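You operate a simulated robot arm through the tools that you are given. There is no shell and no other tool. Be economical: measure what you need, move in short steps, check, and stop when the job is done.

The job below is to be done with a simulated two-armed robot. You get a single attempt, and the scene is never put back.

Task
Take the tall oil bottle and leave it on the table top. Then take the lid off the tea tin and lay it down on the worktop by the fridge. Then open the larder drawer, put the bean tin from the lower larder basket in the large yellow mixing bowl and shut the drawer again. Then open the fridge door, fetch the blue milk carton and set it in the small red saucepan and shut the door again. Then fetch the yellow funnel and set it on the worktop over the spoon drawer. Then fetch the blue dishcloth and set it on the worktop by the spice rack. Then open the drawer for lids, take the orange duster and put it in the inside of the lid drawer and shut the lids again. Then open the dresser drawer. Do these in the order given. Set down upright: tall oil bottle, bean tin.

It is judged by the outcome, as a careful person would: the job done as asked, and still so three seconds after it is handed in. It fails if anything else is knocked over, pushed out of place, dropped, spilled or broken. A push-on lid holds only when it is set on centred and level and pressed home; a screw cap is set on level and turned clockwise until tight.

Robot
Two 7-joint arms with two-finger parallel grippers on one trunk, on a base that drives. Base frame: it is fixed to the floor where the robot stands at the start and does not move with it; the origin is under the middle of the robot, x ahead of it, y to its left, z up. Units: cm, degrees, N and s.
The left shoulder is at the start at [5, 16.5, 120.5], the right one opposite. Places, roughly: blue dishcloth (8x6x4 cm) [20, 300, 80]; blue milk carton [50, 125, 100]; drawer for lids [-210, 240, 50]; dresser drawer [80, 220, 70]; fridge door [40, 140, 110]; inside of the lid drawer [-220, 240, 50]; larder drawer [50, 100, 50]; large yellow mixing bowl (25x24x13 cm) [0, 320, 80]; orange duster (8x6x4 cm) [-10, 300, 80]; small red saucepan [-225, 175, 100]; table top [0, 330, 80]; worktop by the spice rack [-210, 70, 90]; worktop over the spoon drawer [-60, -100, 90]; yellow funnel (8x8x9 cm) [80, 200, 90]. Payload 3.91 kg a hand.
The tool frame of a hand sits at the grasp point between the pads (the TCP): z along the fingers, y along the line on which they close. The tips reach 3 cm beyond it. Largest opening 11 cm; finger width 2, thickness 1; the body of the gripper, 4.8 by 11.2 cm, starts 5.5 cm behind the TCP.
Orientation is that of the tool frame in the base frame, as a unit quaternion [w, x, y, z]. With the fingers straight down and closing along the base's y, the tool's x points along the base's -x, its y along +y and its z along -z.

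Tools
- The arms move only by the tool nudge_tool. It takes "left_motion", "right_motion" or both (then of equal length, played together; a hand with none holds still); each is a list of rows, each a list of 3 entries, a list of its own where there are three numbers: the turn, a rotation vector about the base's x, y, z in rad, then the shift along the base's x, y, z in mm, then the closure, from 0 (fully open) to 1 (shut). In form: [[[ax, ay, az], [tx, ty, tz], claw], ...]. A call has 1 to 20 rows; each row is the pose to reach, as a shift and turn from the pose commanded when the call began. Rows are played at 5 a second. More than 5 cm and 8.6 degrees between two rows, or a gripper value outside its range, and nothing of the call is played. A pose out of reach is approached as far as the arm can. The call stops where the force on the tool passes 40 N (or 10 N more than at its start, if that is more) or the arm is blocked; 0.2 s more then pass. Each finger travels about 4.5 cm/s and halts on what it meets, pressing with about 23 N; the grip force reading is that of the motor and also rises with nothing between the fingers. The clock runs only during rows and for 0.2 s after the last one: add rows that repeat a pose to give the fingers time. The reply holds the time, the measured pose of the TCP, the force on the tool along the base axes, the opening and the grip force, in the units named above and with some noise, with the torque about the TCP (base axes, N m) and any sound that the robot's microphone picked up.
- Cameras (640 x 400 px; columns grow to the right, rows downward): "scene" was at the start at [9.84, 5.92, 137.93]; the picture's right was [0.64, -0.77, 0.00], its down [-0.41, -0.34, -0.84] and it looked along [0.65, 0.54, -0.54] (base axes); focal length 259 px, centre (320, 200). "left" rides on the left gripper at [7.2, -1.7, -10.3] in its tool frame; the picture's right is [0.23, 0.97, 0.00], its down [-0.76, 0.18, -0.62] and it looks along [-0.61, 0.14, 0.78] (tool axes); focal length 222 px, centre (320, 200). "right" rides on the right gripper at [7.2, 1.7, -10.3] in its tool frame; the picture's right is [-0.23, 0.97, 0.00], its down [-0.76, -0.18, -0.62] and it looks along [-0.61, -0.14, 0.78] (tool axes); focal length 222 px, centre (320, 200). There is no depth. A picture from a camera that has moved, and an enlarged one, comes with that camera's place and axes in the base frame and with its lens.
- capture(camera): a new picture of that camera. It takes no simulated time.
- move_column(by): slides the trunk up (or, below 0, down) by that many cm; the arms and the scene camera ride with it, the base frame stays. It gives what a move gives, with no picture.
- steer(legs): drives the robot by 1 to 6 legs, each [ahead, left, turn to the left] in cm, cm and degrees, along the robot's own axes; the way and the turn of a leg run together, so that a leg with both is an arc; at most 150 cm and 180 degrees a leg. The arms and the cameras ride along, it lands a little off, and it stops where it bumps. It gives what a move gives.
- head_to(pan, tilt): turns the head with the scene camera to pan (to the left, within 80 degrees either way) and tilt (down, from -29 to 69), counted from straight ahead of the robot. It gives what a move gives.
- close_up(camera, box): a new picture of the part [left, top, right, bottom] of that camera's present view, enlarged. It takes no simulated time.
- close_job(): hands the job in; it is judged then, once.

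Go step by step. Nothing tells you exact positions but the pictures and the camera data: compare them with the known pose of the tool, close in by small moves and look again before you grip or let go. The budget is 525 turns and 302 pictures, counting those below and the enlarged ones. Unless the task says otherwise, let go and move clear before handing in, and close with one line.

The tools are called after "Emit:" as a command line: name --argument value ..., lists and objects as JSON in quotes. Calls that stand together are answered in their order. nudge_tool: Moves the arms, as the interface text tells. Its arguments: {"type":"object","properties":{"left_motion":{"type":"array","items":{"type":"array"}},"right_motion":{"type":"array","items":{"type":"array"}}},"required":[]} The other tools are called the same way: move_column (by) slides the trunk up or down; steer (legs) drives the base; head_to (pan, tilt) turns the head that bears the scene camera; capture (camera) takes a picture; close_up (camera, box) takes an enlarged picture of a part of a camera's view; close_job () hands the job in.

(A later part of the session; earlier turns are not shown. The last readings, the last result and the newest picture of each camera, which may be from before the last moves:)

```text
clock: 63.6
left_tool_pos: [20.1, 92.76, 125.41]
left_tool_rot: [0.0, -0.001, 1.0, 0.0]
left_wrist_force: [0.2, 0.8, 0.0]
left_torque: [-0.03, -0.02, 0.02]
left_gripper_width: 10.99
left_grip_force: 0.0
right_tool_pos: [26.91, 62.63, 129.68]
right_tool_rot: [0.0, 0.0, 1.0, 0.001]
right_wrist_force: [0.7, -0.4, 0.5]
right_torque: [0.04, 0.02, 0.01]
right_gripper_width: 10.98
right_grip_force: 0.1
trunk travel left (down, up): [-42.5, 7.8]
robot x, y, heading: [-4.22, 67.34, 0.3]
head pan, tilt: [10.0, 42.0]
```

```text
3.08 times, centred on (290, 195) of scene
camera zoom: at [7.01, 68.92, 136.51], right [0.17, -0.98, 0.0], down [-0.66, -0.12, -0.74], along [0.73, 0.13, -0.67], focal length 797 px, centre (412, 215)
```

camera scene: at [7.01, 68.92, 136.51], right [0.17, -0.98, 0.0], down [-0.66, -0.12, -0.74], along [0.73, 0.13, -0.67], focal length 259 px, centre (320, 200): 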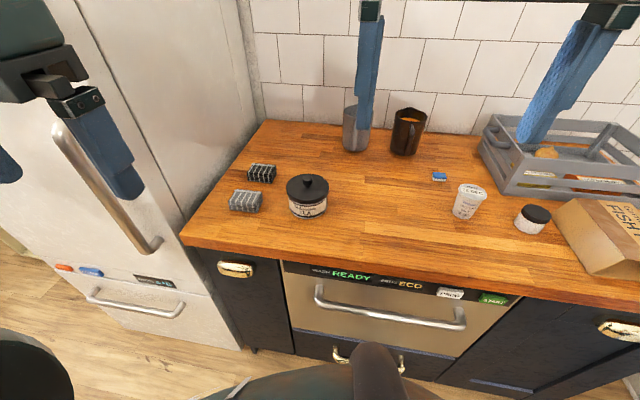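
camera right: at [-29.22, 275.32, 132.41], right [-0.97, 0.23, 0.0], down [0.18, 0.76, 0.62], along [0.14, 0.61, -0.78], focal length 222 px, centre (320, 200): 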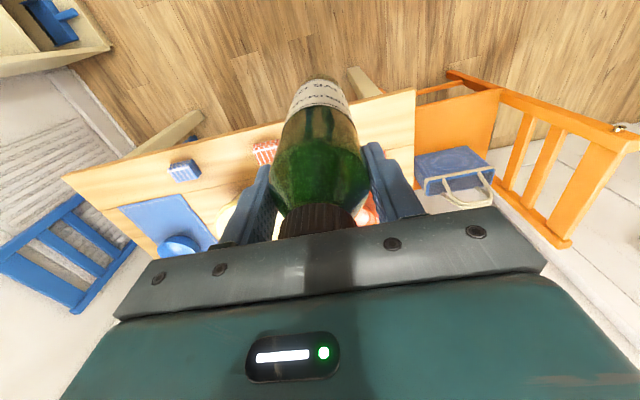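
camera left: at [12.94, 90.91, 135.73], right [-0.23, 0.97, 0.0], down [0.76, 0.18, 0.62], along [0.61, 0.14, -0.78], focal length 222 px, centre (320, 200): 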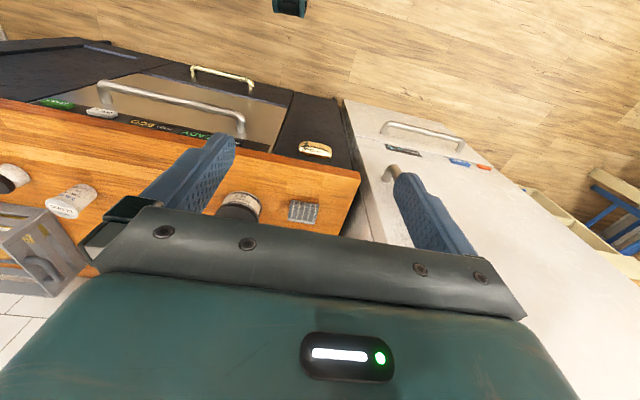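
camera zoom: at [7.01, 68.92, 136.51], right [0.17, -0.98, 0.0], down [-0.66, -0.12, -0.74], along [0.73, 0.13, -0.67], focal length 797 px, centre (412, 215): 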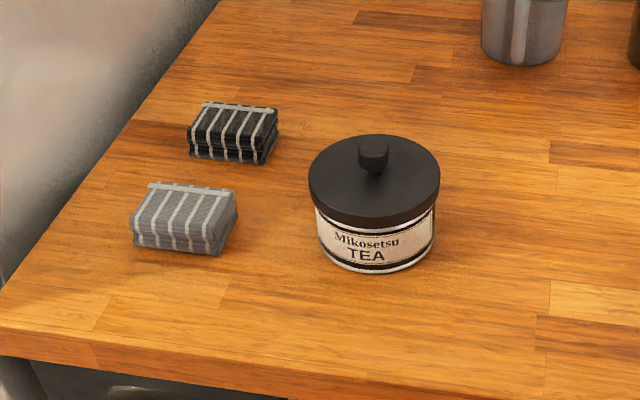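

The knob is near (55, 80.5) with its top at z ~98.8. I'll close up a little and bring the left hand above it.

Emit:
steer --legs '[[4, 0, 0]]'

Emit:
nudge_tool --left_motion '[[[0, 0, 0], [40, -15, 0], 0], [[0, 0, 0], [80, -30, 0], 0], [[0, 0, 0], [120, -45, 0], 0], [[0, 0, 0], [160, -60, 0], 0], [[0, 0, 0], [200, -75, 0], 0], [[0, 0, 0], [240, -90, 0], 0], [[0, 0, 0], [270, -105, -20], 0], [[0, 0, 0], [290, -120, -60], 0], [[0, 0, 0], [300, -122, -100], 0], [[0, 0, 0], [300, -122, -140], 0], [[0, 0, 0], [300, -122, -140], 0]]'

Emit:
close_up --camera "scene" --box '[210, 130, 400, 260]'

Emit:
capture --camera "left"

```text
clock: 64.5
left_tool_pos: [24.26, 92.66, 125.35]
left_tool_rot: [0.0, 0.0, 1.0, 0.0]
left_wrist_force: [0.1, 0.0, -0.7]
left_torque: [0.04, 0.02, 0.0]
left_gripper_width: 10.99
left_grip_force: 0.0
right_tool_pos: [30.86, 62.64, 129.6]
right_tool_rot: [0.0, 0.0, 1.0, 0.0]
right_wrist_force: [0.9, -0.1, 0.2]
right_torque: [-0.01, 0.05, 0.02]
right_gripper_width: 11.02
right_grip_force: 0.0
trunk travel left (down, up): [-42.5, 7.8]
robot x, y, heading: [0.15, 67.2, 0.2]
head pan, tilt: [10.0, 42.0]
```

```text
clock: 66.9
left_tool_pos: [50.71, 84.01, 111.34]
left_tool_rot: [0.001, 0.0, 1.0, 0.0]
left_wrist_force: [0.1, 0.2, 0.2]
left_torque: [0.0, 0.04, 0.01]
left_gripper_width: 11.0
left_grip_force: 0.0
left hand out of reach, approached as far as the arm can: row 6, 7, 8, 9, 10, 11
right_tool_pos: [30.69, 62.6, 129.74]
right_tool_rot: [0.001, 0.0, 1.0, 0.001]
right_wrist_force: [-0.8, 0.4, -0.3]
right_torque: [0.0, -0.01, 0.01]
right_gripper_width: 11.01
right_grip_force: 0.1
trunk travel left (down, up): [-42.5, 7.8]
robot x, y, heading: [0.07, 67.27, -0.3]
head pan, tilt: [10.0, 42.0]
```

```text
3.08 times, centred on (305, 195) of scene
camera zoom: at [10.87, 68.91, 136.51], right [0.17, -0.98, 0.0], down [-0.66, -0.12, -0.74], along [0.73, 0.13, -0.67], focal length 797 px, centre (366, 215)
```

zoom: 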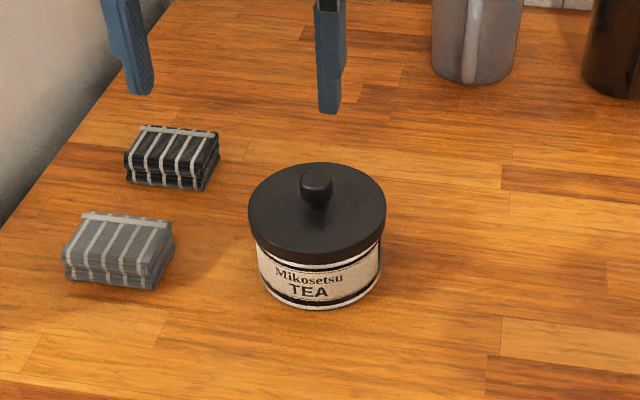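

```text
269 pictures are left
camera left: at [43.36, 82.25, 121.77], right [-0.23, 0.97, 0.0], down [0.76, 0.18, 0.62], along [0.61, 0.14, -0.78], focal length 222 px, centre (320, 200)
```

left: 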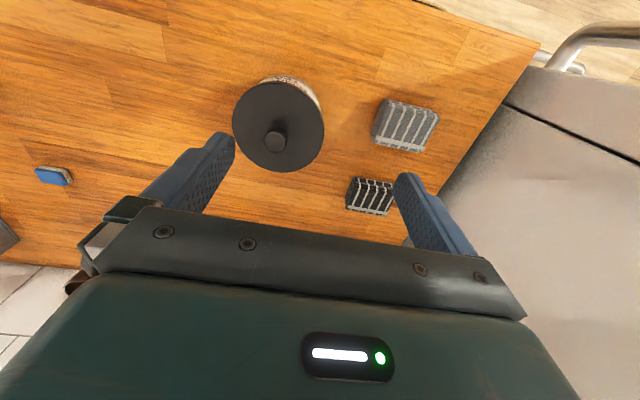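

The left hand is at its reach limit at x 50.7. Triangulating again puts the knob at about (53.8, 80.0, 100). I'll roll forward 4 cm.

Emit:
steer --legs '[[4, 0, 0]]'

Emit:
capture --camera "left"

Emit:
close_up --camera "scene" --box '[230, 130, 420, 260]'

```text
clock: 67.8
left_tool_pos: [54.63, 84.05, 111.49]
left_tool_rot: [0.0, 0.0, 1.0, 0.0]
left_wrist_force: [0.8, -0.3, -0.4]
left_torque: [0.0, 0.02, -0.01]
left_gripper_width: 11.0
left_grip_force: 0.1
right_tool_pos: [34.67, 62.51, 129.55]
right_tool_rot: [0.0, 0.0, 1.0, 0.001]
right_wrist_force: [0.0, 0.5, 0.0]
right_torque: [-0.04, 0.01, 0.0]
right_gripper_width: 11.01
right_grip_force: 0.1
trunk travel left (down, up): [-42.5, 7.8]
robot x, y, heading: [3.63, 67.33, 0.2]
head pan, tilt: [10.0, 42.0]
```

```text
268 pictures are left
camera left: at [47.39, 82.26, 121.75], right [-0.23, 0.97, 0.0], down [0.76, 0.18, 0.62], along [0.61, 0.14, -0.78], focal length 222 px, centre (320, 200)
```

left: 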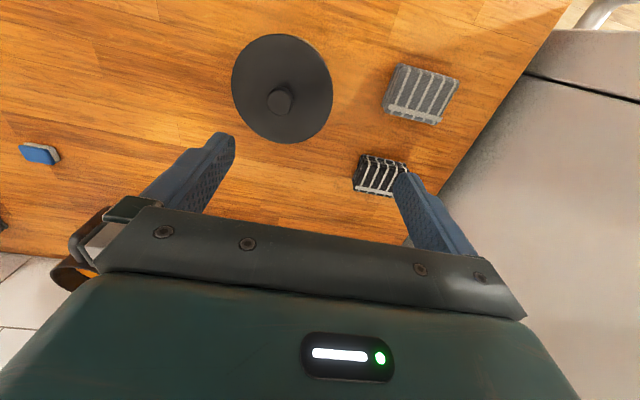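

```text
3.08 times, centred on (325, 195) of scene
camera zoom: at [14.92, 68.91, 136.49], right [0.17, -0.98, 0.0], down [-0.66, -0.12, -0.74], along [0.73, 0.13, -0.67], focal length 797 px, centre (305, 215)
```

zoom: 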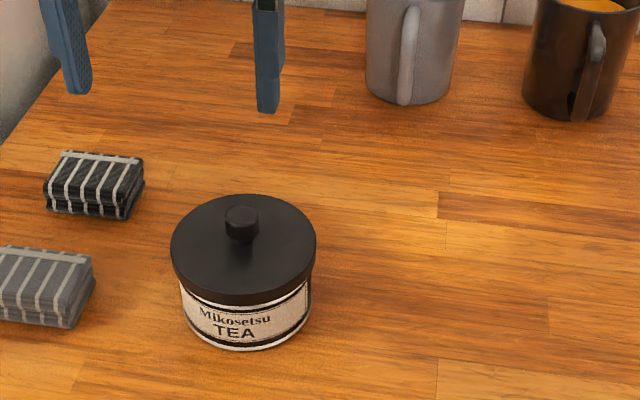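

Both cameras agree on the knob at (53.6, 80.0, ~100). I'll centre over it and come partway down.

Emit:
nudge_tool --left_motion '[[[0, 0, 0], [-10, -40, 0], 0], [[0, 0, 0], [-10, -40, -30], 0.3], [[0, 0, 0], [-10, -40, -70], 0.5], [[0, 0, 0], [-10, -40, -80], 0.5], [[0, 0, 0], [-10, -40, -80], 0.5]]'

Emit:
close_up --camera "scene" --box '[230, 130, 420, 260]'

Emit:
capture --camera "left"

```text
clock: 69.0
left_tool_pos: [51.57, 82.41, 104.48]
left_tool_rot: [0.002, 0.0, 1.0, 0.0]
left_wrist_force: [0.1, 1.2, 0.2]
left_torque: [-0.02, 0.0, 0.0]
left_gripper_width: 5.5
left_grip_force: 0.1
left hand out of reach, approached as far as the arm can: row 1, 2, 3, 4, 5
right_tool_pos: [34.68, 62.65, 129.61]
right_tool_rot: [0.001, 0.0, 1.0, 0.001]
right_wrist_force: [-0.5, -0.5, 0.2]
right_torque: [0.02, 0.0, 0.01]
right_gripper_width: 11.0
right_grip_force: 0.0
trunk travel left (down, up): [-42.5, 7.8]
robot x, y, heading: [3.31, 67.01, 0.0]
head pan, tilt: [10.0, 42.0]
```

```text
3.08 times, centred on (325, 195) of scene
camera zoom: at [14.79, 68.91, 136.51], right [0.17, -0.98, 0.0], down [-0.66, -0.12, -0.74], along [0.73, 0.13, -0.67], focal length 797 px, centre (305, 215)
```

zoom: 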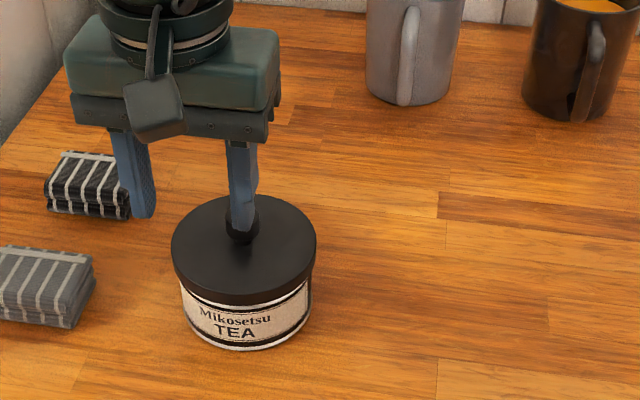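

```text
265 pictures are left
camera left: at [44.19, 80.73, 114.72], right [-0.23, 0.97, 0.0], down [0.76, 0.18, 0.62], along [0.61, 0.14, -0.78], focal length 222 px, centre (320, 200)
```

left: 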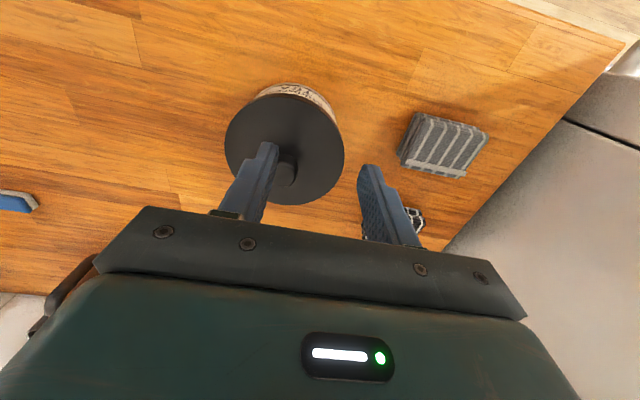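

The hand stopped short because the commanded pose may have drifted past its reach. I'll send it a shift that accounts for that, slightly raised, and see where it ends up.

Emit:
nudge_tool --left_motion '[[[0, 0, 0], [0, 0, 20], 0.5], [[0, 0, 0], [-20, 20, 20], 0.5], [[0, 0, 0], [-37, 35, 20], 0.5], [[0, 0, 0], [-37, 35, 20], 0.5]]'

```text
clock: 70.0
left_tool_pos: [48.02, 85.94, 106.1]
left_tool_rot: [0.0, 0.0, 1.0, -0.001]
left_wrist_force: [0.3, 0.3, -0.1]
left_torque: [-0.02, -0.02, 0.0]
left_gripper_width: 5.53
left_grip_force: 0.1
right_tool_pos: [34.66, 62.66, 129.7]
right_tool_rot: [0.001, 0.0, 1.0, 0.001]
right_wrist_force: [-0.1, 0.2, 0.1]
right_torque: [0.02, 0.02, 0.03]
right_gripper_width: 11.01
right_grip_force: 0.0
trunk travel left (down, up): [-42.5, 7.8]
robot x, y, heading: [3.41, 67.39, -0.1]
head pan, tilt: [10.0, 42.0]
```

The arm reaches better to its own side, so I'll raise the hand and shift the robot to the right. That puts the tin outward of it.

Emit:
nudge_tool --left_motion '[[[0, 0, 0], [-20, 0, 30], 0.5], [[0, 0, 0], [-20, 0, 40], 0.5], [[0, 0, 0], [-20, 0, 40], 0.5]]'

Emit:
steer --legs '[[0, -10, 0]]'

Emit:
nudge_tool --left_motion '[[[0, 0, 0], [40, 10, 0], 0.5], [[0, 0, 0], [76, 40, 0], 0.5], [[0, 0, 0], [76, 40, -30], 0.5], [[0, 0, 0], [76, 40, -40], 0.5]]'

```text
clock: 70.8
left_tool_pos: [46.14, 85.9, 110.12]
left_tool_rot: [0.001, 0.0, 1.0, 0.0]
left_wrist_force: [0.2, 0.1, -0.5]
left_torque: [0.01, 0.01, -0.01]
left_gripper_width: 5.48
left_grip_force: 0.1
right_tool_pos: [34.56, 62.58, 129.69]
right_tool_rot: [0.001, 0.0, 1.0, 0.001]
right_wrist_force: [0.0, -0.4, 0.2]
right_torque: [0.03, 0.0, 0.01]
right_gripper_width: 11.0
right_grip_force: 0.1
trunk travel left (down, up): [-42.5, 7.8]
robot x, y, heading: [3.93, 66.86, 0.1]
head pan, tilt: [10.0, 42.0]
```

```text
clock: 71.9
left_tool_pos: [46.24, 75.71, 110.22]
left_tool_rot: [0.001, 0.001, 1.0, 0.0]
left_wrist_force: [0.5, -0.2, 0.0]
left_torque: [0.02, 0.04, 0.0]
left_gripper_width: 5.49
left_grip_force: 0.1
right_tool_pos: [34.72, 52.39, 129.66]
right_tool_rot: [0.002, -0.001, 1.0, 0.001]
right_wrist_force: [0.0, -0.9, 0.4]
right_torque: [0.02, 0.0, 0.04]
right_gripper_width: 11.0
right_grip_force: 0.0
trunk travel left (down, up): [-42.5, 7.8]
robot x, y, heading: [3.28, 57.14, -0.0]
head pan, tilt: [10.0, 42.0]
```

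```text
clock: 72.9
left_tool_pos: [53.7, 79.81, 106.05]
left_tool_rot: [0.001, 0.001, 1.0, 0.0]
left_wrist_force: [-0.2, 0.1, -0.6]
left_torque: [-0.02, 0.02, 0.01]
left_gripper_width: 5.48
left_grip_force: 0.0
right_tool_pos: [34.59, 52.53, 129.72]
right_tool_rot: [0.001, 0.001, 1.0, 0.0]
right_wrist_force: [0.7, 0.4, -0.9]
right_torque: [0.0, -0.02, 0.0]
right_gripper_width: 10.98
right_grip_force: 0.0
trunk travel left (down, up): [-42.5, 7.8]
robot x, y, heading: [3.68, 57.25, -0.1]
head pan, tilt: [10.0, 42.0]
```

Reached. I'll check the hand against the knob.

Emit:
capture --camera "left"

Emit:
close_up --camera "scene" --box '[190, 120, 380, 250]'

```text
264 pictures are left
camera left: at [46.47, 78.06, 116.51], right [-0.23, 0.97, 0.0], down [0.76, 0.18, 0.62], along [0.61, 0.14, -0.78], focal length 222 px, centre (320, 200)
```

left: 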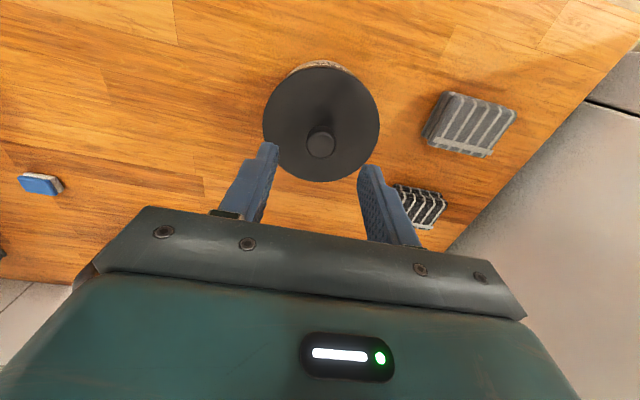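

```text
3.08 times, centred on (285, 185) of scene
camera zoom: at [14.78, 58.87, 136.51], right [0.17, -0.98, 0.0], down [-0.66, -0.12, -0.74], along [0.73, 0.13, -0.67], focal length 797 px, centre (428, 246)
```

zoom: 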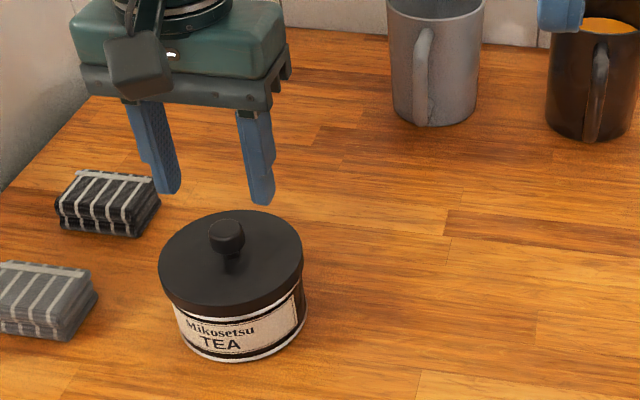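

The knob is at about (54, 79.8, 99.7), right under the hand. I'll go down around it and close.

Emit:
nudge_tool --left_motion '[[[0, 0, 0], [3, 0, -25], 0.5], [[0, 0, 0], [3, 0, -42], 0.5], [[0, 0, 0], [3, 0, -50], 0.5], [[0, 0, 0], [3, 0, -50], 0.5]]'

Emit:
close_up --camera "scene" --box '[190, 120, 380, 250]'

```text
clock: 73.9
left_tool_pos: [54.16, 79.68, 101.25]
left_tool_rot: [0.001, -0.001, 1.0, 0.0]
left_wrist_force: [-0.3, 0.5, -0.2]
left_torque: [0.01, 0.0, 0.0]
left_gripper_width: 5.48
left_grip_force: 0.1
right_tool_pos: [34.54, 52.52, 129.69]
right_tool_rot: [0.0, 0.002, 1.0, 0.0]
right_wrist_force: [-0.6, -0.4, 0.2]
right_torque: [0.0, -0.01, 0.02]
right_gripper_width: 11.0
right_grip_force: 0.0
trunk travel left (down, up): [-42.5, 7.8]
robot x, y, heading: [3.64, 57.28, -0.3]
head pan, tilt: [10.0, 42.0]
```

```text
3.08 times, centred on (285, 185) of scene
camera zoom: at [14.77, 58.85, 136.51], right [0.17, -0.98, 0.0], down [-0.66, -0.12, -0.74], along [0.73, 0.13, -0.67], focal length 797 px, centre (428, 246)
```

zoom: 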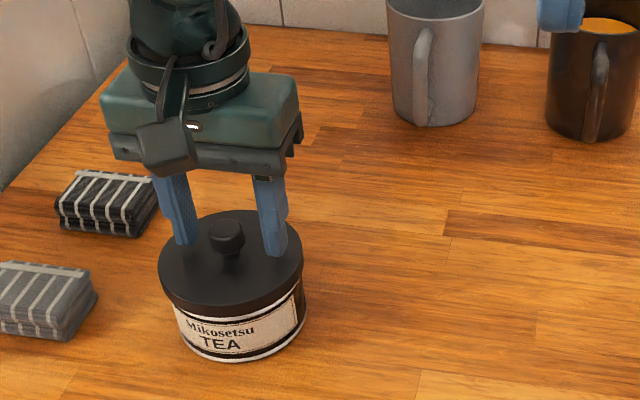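

Emit:
nudge_tool --left_motion '[[[0, 0, 0], [0, 0, -3], 0.5], [[0, 0, 0], [0, 0, -6], 0.5], [[0, 0, 0], [0, 0, -6], 0.7], [[0, 0, 0], [0, 0, -6], 0.85], [[0, 0, 0], [0, 0, -6], 1], [[0, 0, 0], [0, 0, -6], 1], [[0, 0, 0], [0, 0, -6], 1]]'

Emit:
close_up --camera "scene" --box '[190, 120, 380, 250]'

```text
clock: 75.5
left_tool_pos: [53.99, 79.74, 100.64]
left_tool_rot: [0.0, 0.001, 1.0, -0.001]
left_wrist_force: [0.4, 0.6, -1.3]
left_torque: [0.02, 0.03, -0.01]
left_gripper_width: 2.27
left_grip_force: 22.6
right_tool_pos: [34.51, 52.44, 129.66]
right_tool_rot: [0.001, 0.001, 1.0, 0.001]
right_wrist_force: [-1.0, 0.2, 0.5]
right_torque: [-0.01, 0.03, 0.03]
right_gripper_width: 11.01
right_grip_force: 0.1
trunk travel left (down, up): [-42.5, 7.8]
robot x, y, heading: [3.6, 57.3, -0.2]
head pan, tilt: [10.0, 42.0]
```

```text
3.08 times, centred on (285, 185) of scene
camera zoom: at [14.79, 58.86, 136.5], right [0.17, -0.98, 0.0], down [-0.66, -0.12, -0.74], along [0.73, 0.13, -0.67], focal length 797 px, centre (428, 246)
```

zoom: 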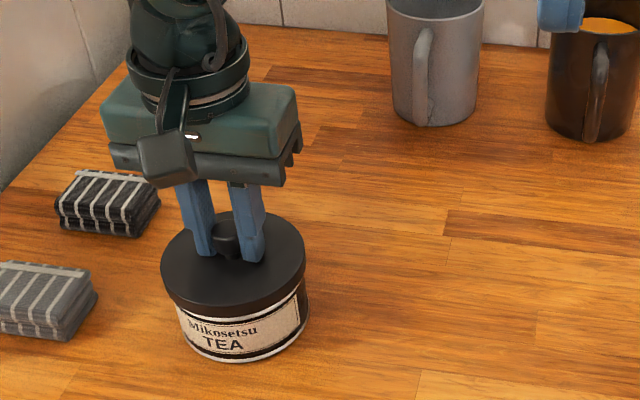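

I have the knob, at 2.3 cm width. I'll try a small slow lift to see whether the tin comes up with the lid.

Emit:
nudge_tool --left_motion '[[[0, 0, 0], [0, 0, 3], 1], [[0, 0, 0], [0, 0, 6], 1], [[0, 0, 0], [0, 0, 9], 1], [[0, 0, 0], [0, 0, 12], 1], [[0, 0, 0], [0, 0, 12], 1]]'

Emit:
close_up --camera "scene" --box '[190, 120, 380, 250]'

```text
clock: 76.7
left_tool_pos: [53.98, 79.88, 101.82]
left_tool_rot: [0.0, 0.001, 1.0, -0.001]
left_wrist_force: [-0.2, -0.4, -1.1]
left_torque: [-0.01, -0.01, 0.01]
left_gripper_width: 2.24
left_grip_force: 23.6
right_tool_pos: [34.53, 52.61, 129.62]
right_tool_rot: [0.001, 0.001, 1.0, 0.0]
right_wrist_force: [0.5, -0.1, 0.0]
right_torque: [-0.01, -0.02, -0.03]
right_gripper_width: 10.99
right_grip_force: 0.0
trunk travel left (down, up): [-42.5, 7.8]
robot x, y, heading: [3.46, 57.85, -0.1]
head pan, tilt: [10.0, 42.0]
```

```text
3.08 times, centred on (285, 185) of scene
camera zoom: at [14.8, 58.86, 136.5], right [0.17, -0.98, 0.0], down [-0.66, -0.12, -0.74], along [0.73, 0.13, -0.67], focal length 797 px, centre (428, 246)
```

zoom: 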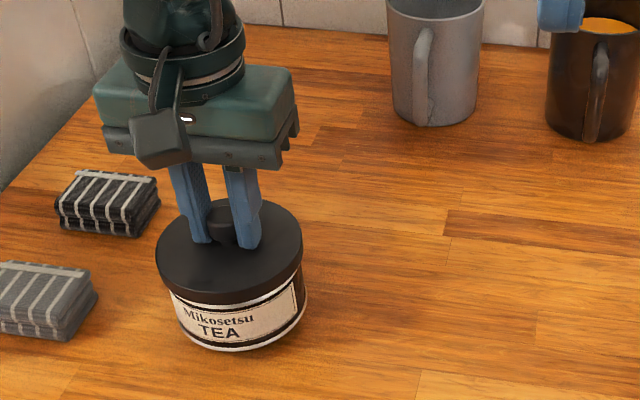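

The tin comes up with the lid, so the lid is a tight push fit. I'll set it back down and use the right hand to hold the tin body. It will come in low and tilted from the right-front.

Emit:
nudge_tool --left_motion '[[[0, 0, 0], [0, 0, -4], 1], [[0, 0, 0], [0, 0, -8], 1], [[0, 0, 0], [0, 0, -12], 1], [[0, 0, 0], [0, 0, -13], 1], [[0, 0, 0], [0, 0, -13], 1]]'

Emit:
nudge_tool --right_motion '[[[0.0372, -0.1181, 0.0532], [8, 8, -18], 0], [[0.0745, -0.2362, 0.1063], [15, 15, -35], 0], [[0.1117, -0.3542, 0.1595], [23, 23, -53], 0], [[0.149, -0.4723, 0.2127], [30, 30, -70], 0], [[0.1862, -0.5904, 0.2659], [38, 38, -88], 0], [[0.2234, -0.7085, 0.319], [45, 45, -106], 0], [[0.2607, -0.8266, 0.3722], [53, 53, -123], 0], [[0.2979, -0.9446, 0.4254], [60, 60, -141], 0], [[0.3352, -1.0627, 0.4785], [68, 68, -158], 0], [[0.3724, -1.1808, 0.5317], [75, 76, -176], 0], [[0.3724, -1.1808, 0.5317], [75, 76, -176], 0]]'

Emit:
capture --camera "scene"

Emit:
capture --camera "right"

```text
clock: 77.9
left_tool_pos: [54.05, 79.73, 100.6]
left_tool_rot: [0.002, 0.0, 1.0, -0.001]
left_wrist_force: [-1.8, 1.2, 5.3]
left_torque: [0.06, 0.18, -0.04]
left_gripper_width: 2.22
left_grip_force: 23.2
right_tool_pos: [34.48, 52.55, 129.61]
right_tool_rot: [0.001, 0.0, 1.0, 0.001]
right_wrist_force: [-0.3, -0.2, -0.3]
right_torque: [-0.01, -0.01, -0.04]
right_gripper_width: 10.99
right_grip_force: 0.1
trunk travel left (down, up): [-42.5, 7.8]
robot x, y, heading: [3.51, 57.22, -0.4]
head pan, tilt: [10.0, 42.0]
```

```text
clock: 80.3
left_tool_pos: [53.99, 79.82, 100.57]
left_tool_rot: [0.003, 0.001, 1.0, -0.001]
left_wrist_force: [1.3, 2.0, 9.0]
left_torque: [0.03, -0.01, -0.03]
left_gripper_width: 2.24
left_grip_force: 22.9
right_tool_pos: [42.33, 60.01, 112.04]
right_tool_rot: [0.547, -0.246, 0.781, 0.173]
right_wrist_force: [0.2, 0.9, 0.1]
right_torque: [0.0, 0.01, -0.01]
right_gripper_width: 10.99
right_grip_force: 0.1
trunk travel left (down, up): [-42.5, 7.8]
robot x, y, heading: [3.79, 57.29, -0.5]
head pan, tilt: [10.0, 42.0]
```

```text
259 pictures are left
camera scene: at [14.72, 58.84, 136.51], right [0.17, -0.98, 0.0], down [-0.66, -0.12, -0.74], along [0.73, 0.13, -0.67], focal length 259 px, centre (320, 200)
```

scene: 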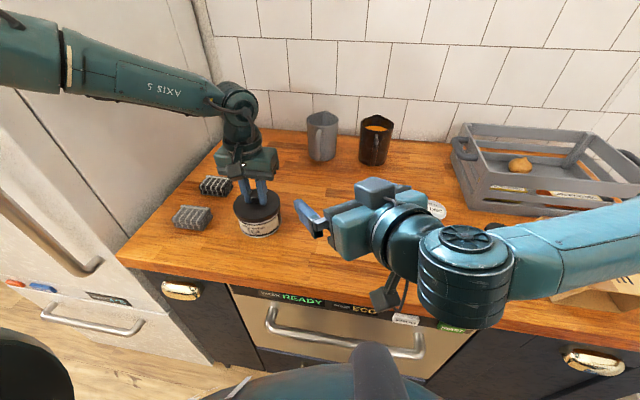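

```text
258 pictures are left
camera right: at [31.3, 54.36, 108.75], right [-0.5, 0.84, 0.21], down [-0.16, -0.33, 0.93], along [0.85, 0.43, 0.3], focal length 222 px, centre (320, 200)
```

right: 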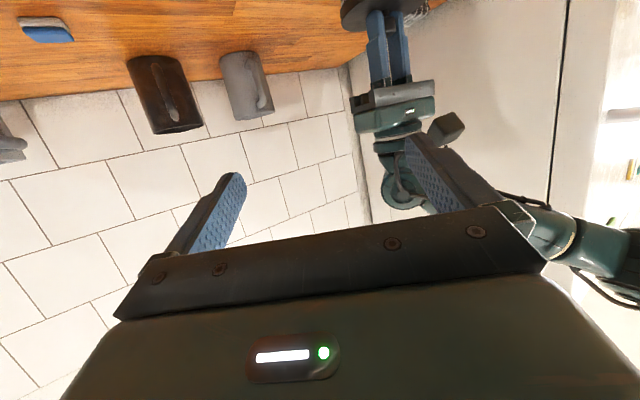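

The right camera hangs under the hand, so I'll pitch it to 45° down. That keeps both the camera clear of the worktop and the hand clear of the lid. I'm moving to a stand-off pose.

Emit:
nudge_tool --right_motion '[[[-0.0626, 0.0894, 0], [0, 10, 0], 0], [[-0.1252, 0.1787, 0], [0, 30, 0], 0], [[-0.1878, 0.2681, 0], [5, 60, -20], 0], [[-0.2504, 0.3574, 0], [15, 90, -50], 0], [[-0.2504, 0.3574, 0], [30, 120, -80], 0], [[-0.2504, 0.3574, 0], [44, 147, -106], 0], [[-0.2504, 0.3574, 0], [44, 147, -106], 0]]'

Emit:
capture --camera "scene"

Emit:
capture --camera "right"

```text
clock: 81.9
left_tool_pos: [54.16, 79.98, 100.51]
left_tool_rot: [0.001, 0.001, 1.0, 0.0]
left_wrist_force: [0.4, 1.0, 7.7]
left_torque: [0.16, 0.01, -0.02]
left_gripper_width: 2.21
left_grip_force: 23.2
right_tool_pos: [46.47, 74.83, 101.68]
right_tool_rot: [0.364, -0.278, 0.881, 0.116]
right_wrist_force: [0.0, 0.3, -0.6]
right_torque: [0.01, -0.01, 0.01]
right_gripper_width: 11.02
right_grip_force: 0.0
trunk travel left (down, up): [-42.5, 7.8]
robot x, y, heading: [3.73, 57.35, -0.1]
head pan, tilt: [10.0, 42.0]
```

```text
257 pictures are left
camera scene: at [14.72, 58.83, 136.51], right [0.17, -0.98, 0.0], down [-0.66, -0.12, -0.74], along [0.73, 0.13, -0.67], focal length 259 px, centre (320, 200)
```

scene: 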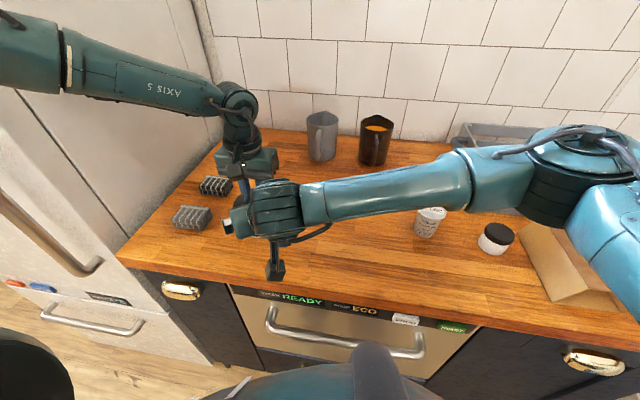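

```text
256 pictures are left
camera right: at [35.33, 69.13, 103.86], right [-0.43, 0.89, 0.16], down [0.18, -0.09, 0.98], along [0.89, 0.45, -0.12], focal length 222 px, centre (320, 200)
```

right: 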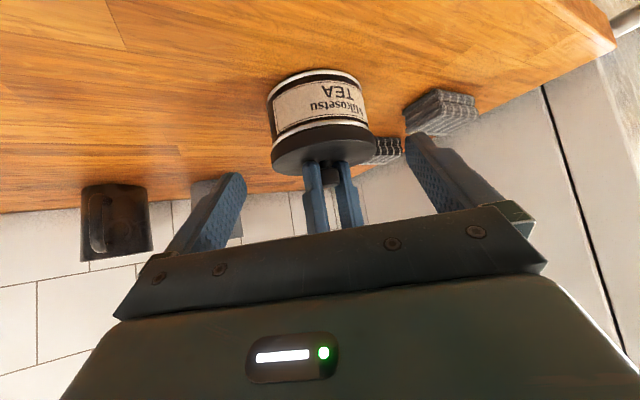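

The right hand is well placed in front of the tin. I'll slide in along the finger direction and stop just before the close.

Emit:
nudge_tool --right_motion '[[[0, 0, 0], [15, 10, -17], 0], [[0, 0, 0], [30, 20, -34], 0], [[0, 0, 0], [42, 28, -48], 0], [[0, 0, 0], [51, 34, -58], 0], [[0, 0, 0], [60, 40, -69], 0], [[0, 0, 0], [60, 40, -69], 0]]'

Emit:
capture --camera "right"

Emit:
close_up --camera "scene" --box '[180, 130, 340, 260]'

```text
clock: 83.3
left_tool_pos: [53.99, 79.75, 100.55]
left_tool_rot: [0.001, 0.0, 1.0, -0.001]
left_wrist_force: [0.3, 1.7, 6.6]
left_torque: [0.24, -0.01, -0.02]
left_gripper_width: 2.18
left_grip_force: 23.2
right_tool_pos: [52.57, 78.84, 94.5]
right_tool_rot: [0.366, -0.277, 0.881, 0.115]
right_wrist_force: [0.7, -0.6, 0.3]
right_torque: [-0.05, -0.02, 0.0]
right_gripper_width: 10.98
right_grip_force: 0.0
trunk travel left (down, up): [-42.5, 7.8]
robot x, y, heading: [3.55, 57.65, -0.1]
head pan, tilt: [10.0, 42.0]
```

```text
255 pictures are left
camera right: at [41.5, 73.06, 96.67], right [-0.43, 0.89, 0.16], down [0.18, -0.09, 0.98], along [0.89, 0.45, -0.12], focal length 222 px, centre (320, 200)
```

right: 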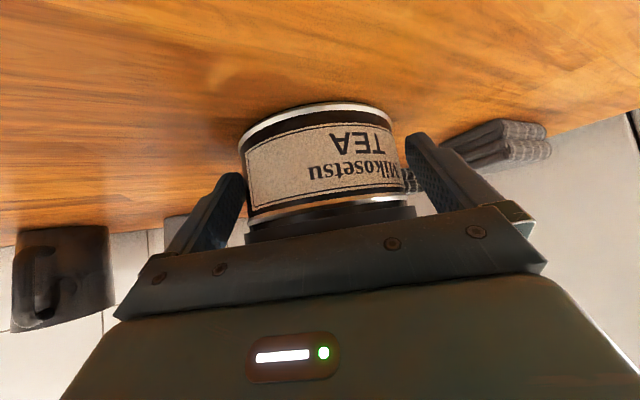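

```text
3.08 times, centred on (260, 195) of scene
camera zoom: at [14.72, 58.84, 136.51], right [0.17, -0.98, 0.0], down [-0.66, -0.12, -0.74], along [0.73, 0.13, -0.67], focal length 797 px, centre (505, 215)
```

zoom: 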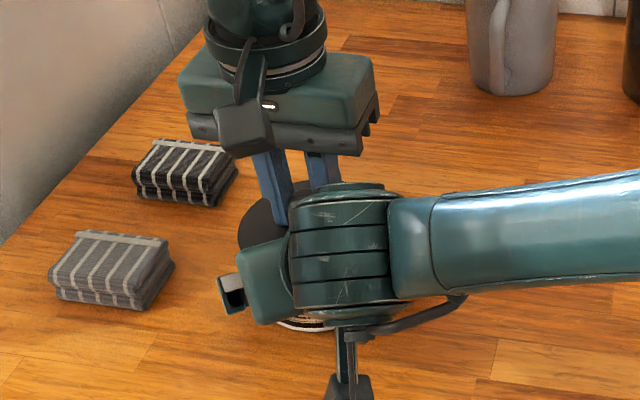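

The fingers straddle the tin body, so I'm closing the right hand on it.

Emit:
nudge_tool --right_motion '[[[0, 0, 0], [0, 0, 0], 0.1], [[0, 0, 0], [0, 0, 0], 0.2], [[0, 0, 0], [0, 0, 0], 0.4], [[0, 0, 0], [0, 0, 0], 0.7], [[0, 0, 0], [0, 0, 0], 1], [[0, 0, 0], [0, 0, 0], 1]]'

Emit:
capture --camera "right"

```text
clock: 84.7
left_tool_pos: [54.07, 79.85, 100.55]
left_tool_rot: [0.002, 0.0, 1.0, 0.0]
left_wrist_force: [2.8, 2.2, 5.9]
left_torque: [0.21, 0.1, -0.09]
left_gripper_width: 2.21
left_grip_force: 23.3
right_tool_pos: [52.79, 78.86, 94.4]
right_tool_rot: [0.365, -0.278, 0.881, 0.116]
right_wrist_force: [-3.0, -3.7, -1.5]
right_torque: [-0.25, -0.26, -0.02]
right_gripper_width: 9.29
right_grip_force: 22.9
trunk travel left (down, up): [-42.5, 7.8]
robot x, y, heading: [3.7, 57.13, 0.1]
head pan, tilt: [10.0, 42.0]
heard: snap
```

```text
253 pictures are left
camera right: at [41.47, 73.03, 96.66], right [-0.43, 0.89, 0.16], down [0.18, -0.09, 0.98], along [0.89, 0.45, -0.12], focal length 222 px, centre (320, 200)
```

right: 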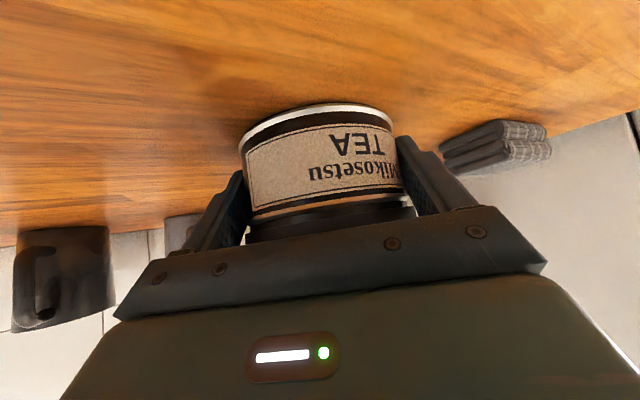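

I've got the tin, at 9.3 cm wide, and heard a snap at the lid. Next I pull the lid straight up with the left hand.

Emit:
nudge_tool --left_motion '[[[0, 0, 0], [0, 0, 4], 1], [[0, 0, 0], [0, 0, 8], 1], [[0, 0, 0], [0, 0, 14], 1], [[0, 0, 0], [0, 0, 22], 1], [[0, 0, 0], [0, 0, 35], 1], [[0, 0, 0], [0, 0, 35], 1]]'

Emit:
capture --camera "right"

Emit:
close_up --camera "scene" --box '[180, 110, 340, 260]'

```text
clock: 86.1
left_tool_pos: [54.12, 79.94, 103.93]
left_tool_rot: [0.001, 0.001, 1.0, -0.001]
left_wrist_force: [-0.1, 0.5, -0.3]
left_torque: [-0.02, -0.02, -0.01]
left_gripper_width: 0.0
left_grip_force: 22.5
right_tool_pos: [52.63, 78.87, 94.51]
right_tool_rot: [0.365, -0.278, 0.881, 0.116]
right_wrist_force: [-0.2, 0.1, 0.5]
right_torque: [-0.07, -0.05, 0.0]
right_gripper_width: 9.07
right_grip_force: 23.0
trunk travel left (down, up): [-42.5, 7.8]
robot x, y, heading: [4.05, 57.26, -0.0]
head pan, tilt: [10.0, 42.0]
```

```text
252 pictures are left
camera right: at [41.51, 73.07, 96.68], right [-0.43, 0.89, 0.16], down [0.18, -0.09, 0.98], along [0.89, 0.45, -0.12], focal length 222 px, centre (320, 200)
```

right: 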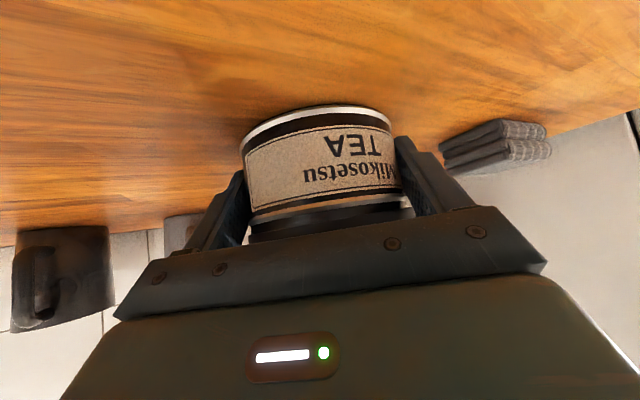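

```text
2.67 times, centred on (260, 185) of scene
camera zoom: at [14.77, 58.85, 136.51], right [0.17, -0.98, 0.0], down [-0.66, -0.12, -0.74], along [0.73, 0.13, -0.67], focal length 691 px, centre (480, 240)
```

zoom: 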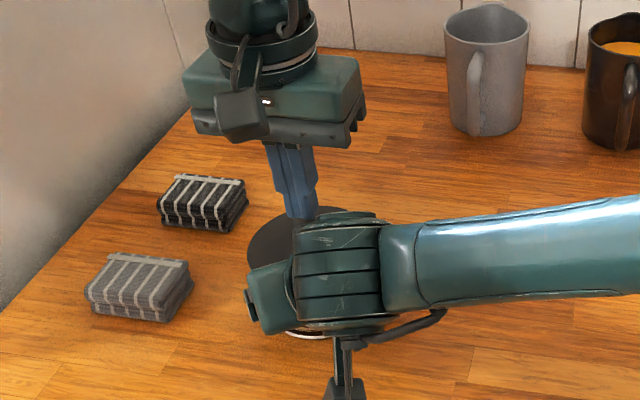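

The left fingers slipped off the knob. I'll reopen them, go down until I feel the lid, and grip again.

Emit:
nudge_tool --left_motion '[[[0, 0, 0], [0, 0, 0], 0.6], [[0, 0, 0], [0, 0, 0], 0.5], [[0, 0, 0], [0, -1, -20], 0.5], [[0, 0, 0], [0, -1, -32], 0.5], [[0, 0, 0], [0, -1, -36], 0.5], [[0, 0, 0], [0, -1, -40], 0.5], [[0, 0, 0], [0, -1, -40], 0.5]]'

Emit:
capture --camera "left"

```text
clock: 87.5
left_tool_pos: [54.36, 79.51, 100.54]
left_tool_rot: [0.006, -0.001, 1.0, -0.003]
left_wrist_force: [-1.0, 2.3, 5.5]
left_torque: [0.11, 0.04, -0.05]
left_gripper_width: 5.5
left_grip_force: 0.1
right_tool_pos: [52.68, 78.73, 94.5]
right_tool_rot: [0.365, -0.276, 0.882, 0.115]
right_wrist_force: [-2.7, -2.2, 5.7]
right_torque: [0.21, -0.2, -0.05]
right_gripper_width: 8.94
right_grip_force: 23.0
trunk travel left (down, up): [-42.5, 7.8]
robot x, y, heading: [3.86, 57.46, -0.1]
head pan, tilt: [10.0, 42.0]
stopped in row 7 (left hand): the force on the tool passed its limit (the readings are from after the stop); the commanded pose is now the measured one
```

```text
250 pictures are left
camera left: at [46.99, 77.83, 110.77], right [-0.23, 0.97, -0.01], down [0.75, 0.18, 0.63], along [0.62, 0.14, -0.77], focal length 222 px, centre (320, 200)
```

left: 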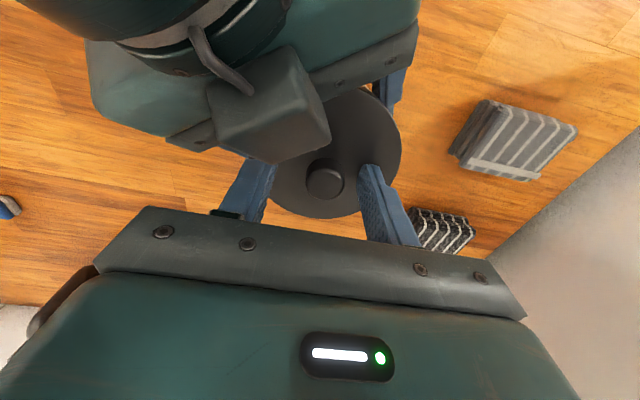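

Emit:
nudge_tool --left_motion '[[[0, 0, 0], [0, 2, 1], 0.6], [[0, 0, 0], [0, 3, 1], 0.75], [[0, 0, 0], [0, 3, 1], 0.9], [[0, 0, 0], [0, 3, 1], 1], [[0, 0, 0], [0, 3, 1], 1], [[0, 0, 0], [0, 3, 1], 1]]'

Emit:
nudge_tool --left_motion '[[[0, 0, 0], [0, 0, 2], 1], [[0, 0, 0], [0, 0, 4], 1], [[0, 0, 0], [0, 0, 6], 1], [[0, 0, 0], [0, 0, 6], 1]]'

Emit:
capture --camera "right"

```text
clock: 88.9
left_tool_pos: [54.36, 79.91, 100.47]
left_tool_rot: [0.006, -0.002, 1.0, -0.002]
left_wrist_force: [1.6, 8.2, 14.0]
left_torque: [0.2, -0.04, 0.02]
left_gripper_width: 2.21
left_grip_force: 23.1
right_tool_pos: [52.77, 78.64, 94.41]
right_tool_rot: [0.365, -0.275, 0.882, 0.114]
right_wrist_force: [0.6, -1.8, 9.0]
right_torque: [0.28, -0.22, -0.1]
right_gripper_width: 8.93
right_grip_force: 23.1
trunk travel left (down, up): [-42.5, 7.8]
robot x, y, heading: [3.26, 57.34, 0.3]
head pan, tilt: [10.0, 42.0]
```

```text
clock: 89.9
left_tool_pos: [54.32, 79.85, 101.19]
left_tool_rot: [0.005, 0.0, 1.0, -0.003]
left_wrist_force: [-0.2, 0.1, -0.2]
left_torque: [0.03, -0.01, 0.05]
left_gripper_width: 2.2
left_grip_force: 23.0
right_tool_pos: [52.61, 78.63, 94.49]
right_tool_rot: [0.365, -0.276, 0.882, 0.115]
right_wrist_force: [-1.6, -1.8, 11.8]
right_torque: [-0.07, -0.3, -0.14]
right_gripper_width: 8.92
right_grip_force: 22.6
trunk travel left (down, up): [-42.5, 7.8]
robot x, y, heading: [3.37, 56.95, -0.2]
head pan, tilt: [10.0, 42.0]
```

```text
249 pictures are left
camera right: at [41.49, 72.97, 96.6], right [-0.42, 0.89, 0.16], down [0.18, -0.09, 0.98], along [0.89, 0.44, -0.12], focal length 222 px, centre (320, 200)
```

right: 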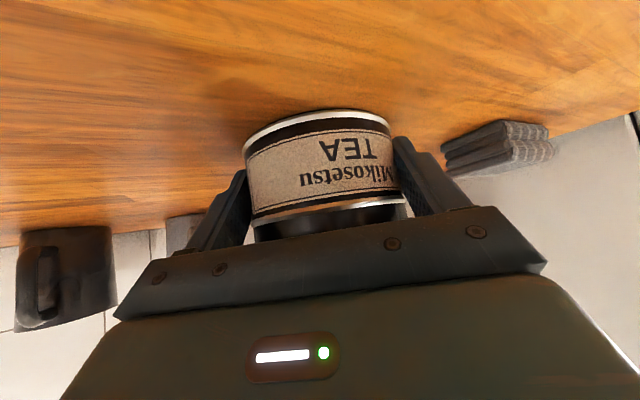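

The grip holds at 2.2 cm and I feel no pull, so the lid may already be free. I'll lift further and check.

Emit:
nudge_tool --left_motion '[[[0, 0, 0], [0, 0, 5], 1], [[0, 0, 0], [0, 0, 12], 1], [[0, 0, 0], [0, 0, 20], 1], [[0, 0, 0], [0, 0, 20], 1]]'

Emit:
close_up --camera "scene" --box '[180, 110, 340, 260]'

Emit:
capture --camera "right"

```text
clock: 90.9
left_tool_pos: [54.39, 80.07, 103.03]
left_tool_rot: [0.005, -0.001, 1.0, 0.0]
left_wrist_force: [3.1, 6.1, -11.3]
left_torque: [0.48, -0.55, -0.16]
left_gripper_width: 2.26
left_grip_force: 23.2
right_tool_pos: [52.67, 78.72, 94.41]
right_tool_rot: [0.365, -0.276, 0.882, 0.114]
right_wrist_force: [-2.0, -4.8, 17.3]
right_torque: [0.08, -0.05, 0.1]
right_gripper_width: 8.89
right_grip_force: 23.1
trunk travel left (down, up): [-42.5, 7.8]
robot x, y, heading: [3.45, 57.14, 0.1]
head pan, tilt: [10.0, 42.0]
```

```text
2.67 times, centred on (260, 185) of scene
camera zoom: at [14.72, 58.87, 136.51], right [0.17, -0.98, 0.0], down [-0.66, -0.12, -0.74], along [0.73, 0.13, -0.67], focal length 691 px, centre (480, 240)
```

zoom: 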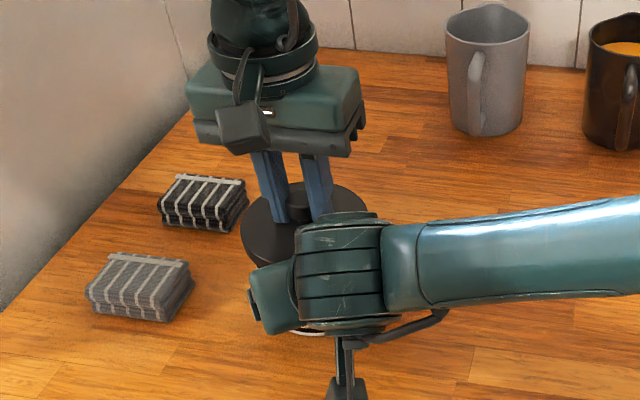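

```text
247 pictures are left
camera right: at [41.56, 73.02, 96.6], right [-0.42, 0.89, 0.16], down [0.18, -0.09, 0.98], along [0.89, 0.44, -0.12], focal length 222 px, centre (320, 200)
```

right: 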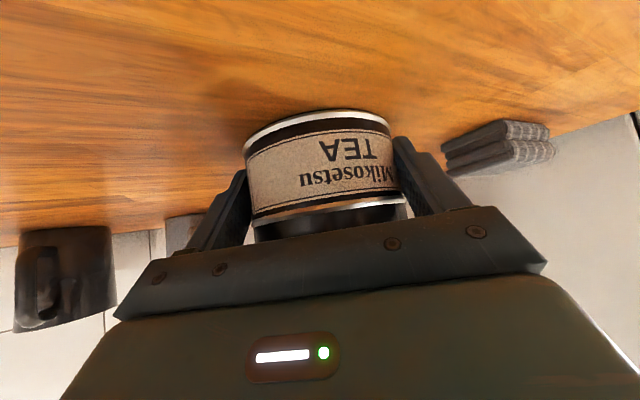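

The lid is up about 2.5 cm, and the load seems to be its edge pressing against the right hand. I'll lower it a bit, slide it away from the right hand and lift.

Emit:
nudge_tool --left_motion '[[[0, 0, 0], [1, 1, -4], 1], [[0, 0, 0], [12, 8, -4], 1], [[0, 0, 0], [24, 17, -2], 1], [[0, 0, 0], [30, 21, 10], 1], [[0, 0, 0], [30, 21, 40], 1], [[0, 0, 0], [30, 21, 40], 1]]'

Emit:
close_up --camera "scene" --box '[180, 90, 360, 260]'

Emit:
capture --camera "right"

```text
clock: 92.3
left_tool_pos: [57.66, 81.77, 107.01]
left_tool_rot: [0.006, 0.0, 1.0, -0.002]
left_wrist_force: [0.6, 0.3, 0.0]
left_torque: [-0.01, -0.02, 0.01]
left_gripper_width: 2.21
left_grip_force: 23.6
right_tool_pos: [52.62, 78.55, 94.5]
right_tool_rot: [0.364, -0.276, 0.882, 0.114]
right_wrist_force: [1.0, 1.4, 11.8]
right_torque: [0.11, -0.29, -0.11]
right_gripper_width: 8.88
right_grip_force: 23.0
trunk travel left (down, up): [-42.5, 7.8]
robot x, y, heading: [3.27, 56.9, 0.1]
head pan, tilt: [10.0, 42.0]
```

```text
2.35 times, centred on (270, 175) of scene
camera zoom: at [14.69, 58.84, 136.52], right [0.17, -0.98, 0.0], down [-0.66, -0.12, -0.74], along [0.73, 0.13, -0.67], focal length 609 px, centre (438, 259)
```

zoom: 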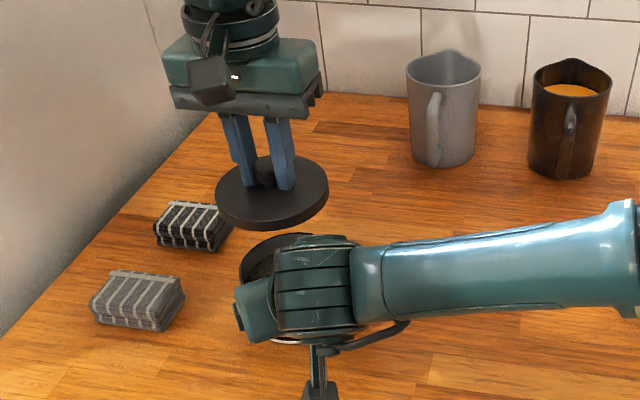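

```text
245 pictures are left
camera right: at [41.52, 72.98, 96.58], right [-0.42, 0.89, 0.16], down [0.18, -0.09, 0.98], along [0.89, 0.44, -0.13], focal length 222 px, centre (320, 200)
```

right: 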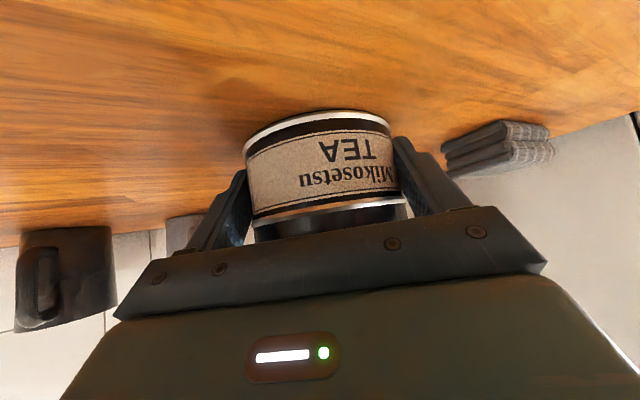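

The lid is off and clear. Now I let go of the tin with the right hand and back it out along the finger direction.

Emit:
nudge_tool --right_motion '[[[0, 0, 0], [0, 0, 0], 0.15], [[0, 0, 0], [0, 0, 0], 0], [[0, 0, 0], [0, 0, 0], 0], [[0, 0, 0], [-6, -4, 7], 0], [[0, 0, 0], [-20, -14, 24], 0], [[0, 0, 0], [-40, -28, 48], 0], [[0, 0, 0], [-60, -42, 72], 0], [[0, 0, 0], [-75, -80, 95], 0], [[0, 0, 0], [-80, -120, 115], 0], [[0, 0, 0], [-85, -160, 130], 0], [[0, 0, 0], [-90, -200, 140], 0], [[0, 0, 0], [-90, -200, 140], 0]]'

Emit:
capture --camera "scene"

```text
clock: 94.9
left_tool_pos: [57.56, 81.84, 106.84]
left_tool_rot: [0.006, 0.0, 1.0, -0.003]
left_wrist_force: [0.6, -0.2, -0.5]
left_torque: [0.0, 0.0, 0.0]
left_gripper_width: 2.2
left_grip_force: 22.9
right_tool_pos: [43.52, 59.0, 108.37]
right_tool_rot: [0.363, -0.277, 0.882, 0.114]
right_wrist_force: [0.0, -0.5, 1.1]
right_torque: [-0.03, 0.01, -0.01]
right_gripper_width: 10.99
right_grip_force: 0.1
trunk travel left (down, up): [-42.5, 7.8]
robot x, y, heading: [3.58, 57.14, -0.2]
head pan, tilt: [10.0, 42.0]
```

```text
244 pictures are left
camera scene: at [14.8, 58.92, 136.5], right [0.17, -0.98, 0.0], down [-0.66, -0.12, -0.74], along [0.73, 0.13, -0.67], focal length 259 px, centre (320, 200)
```

scene: 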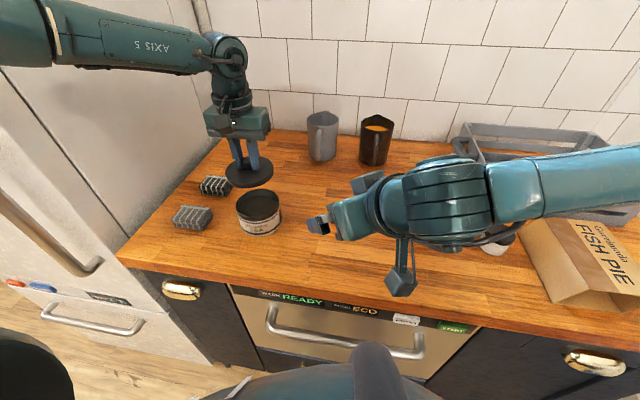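

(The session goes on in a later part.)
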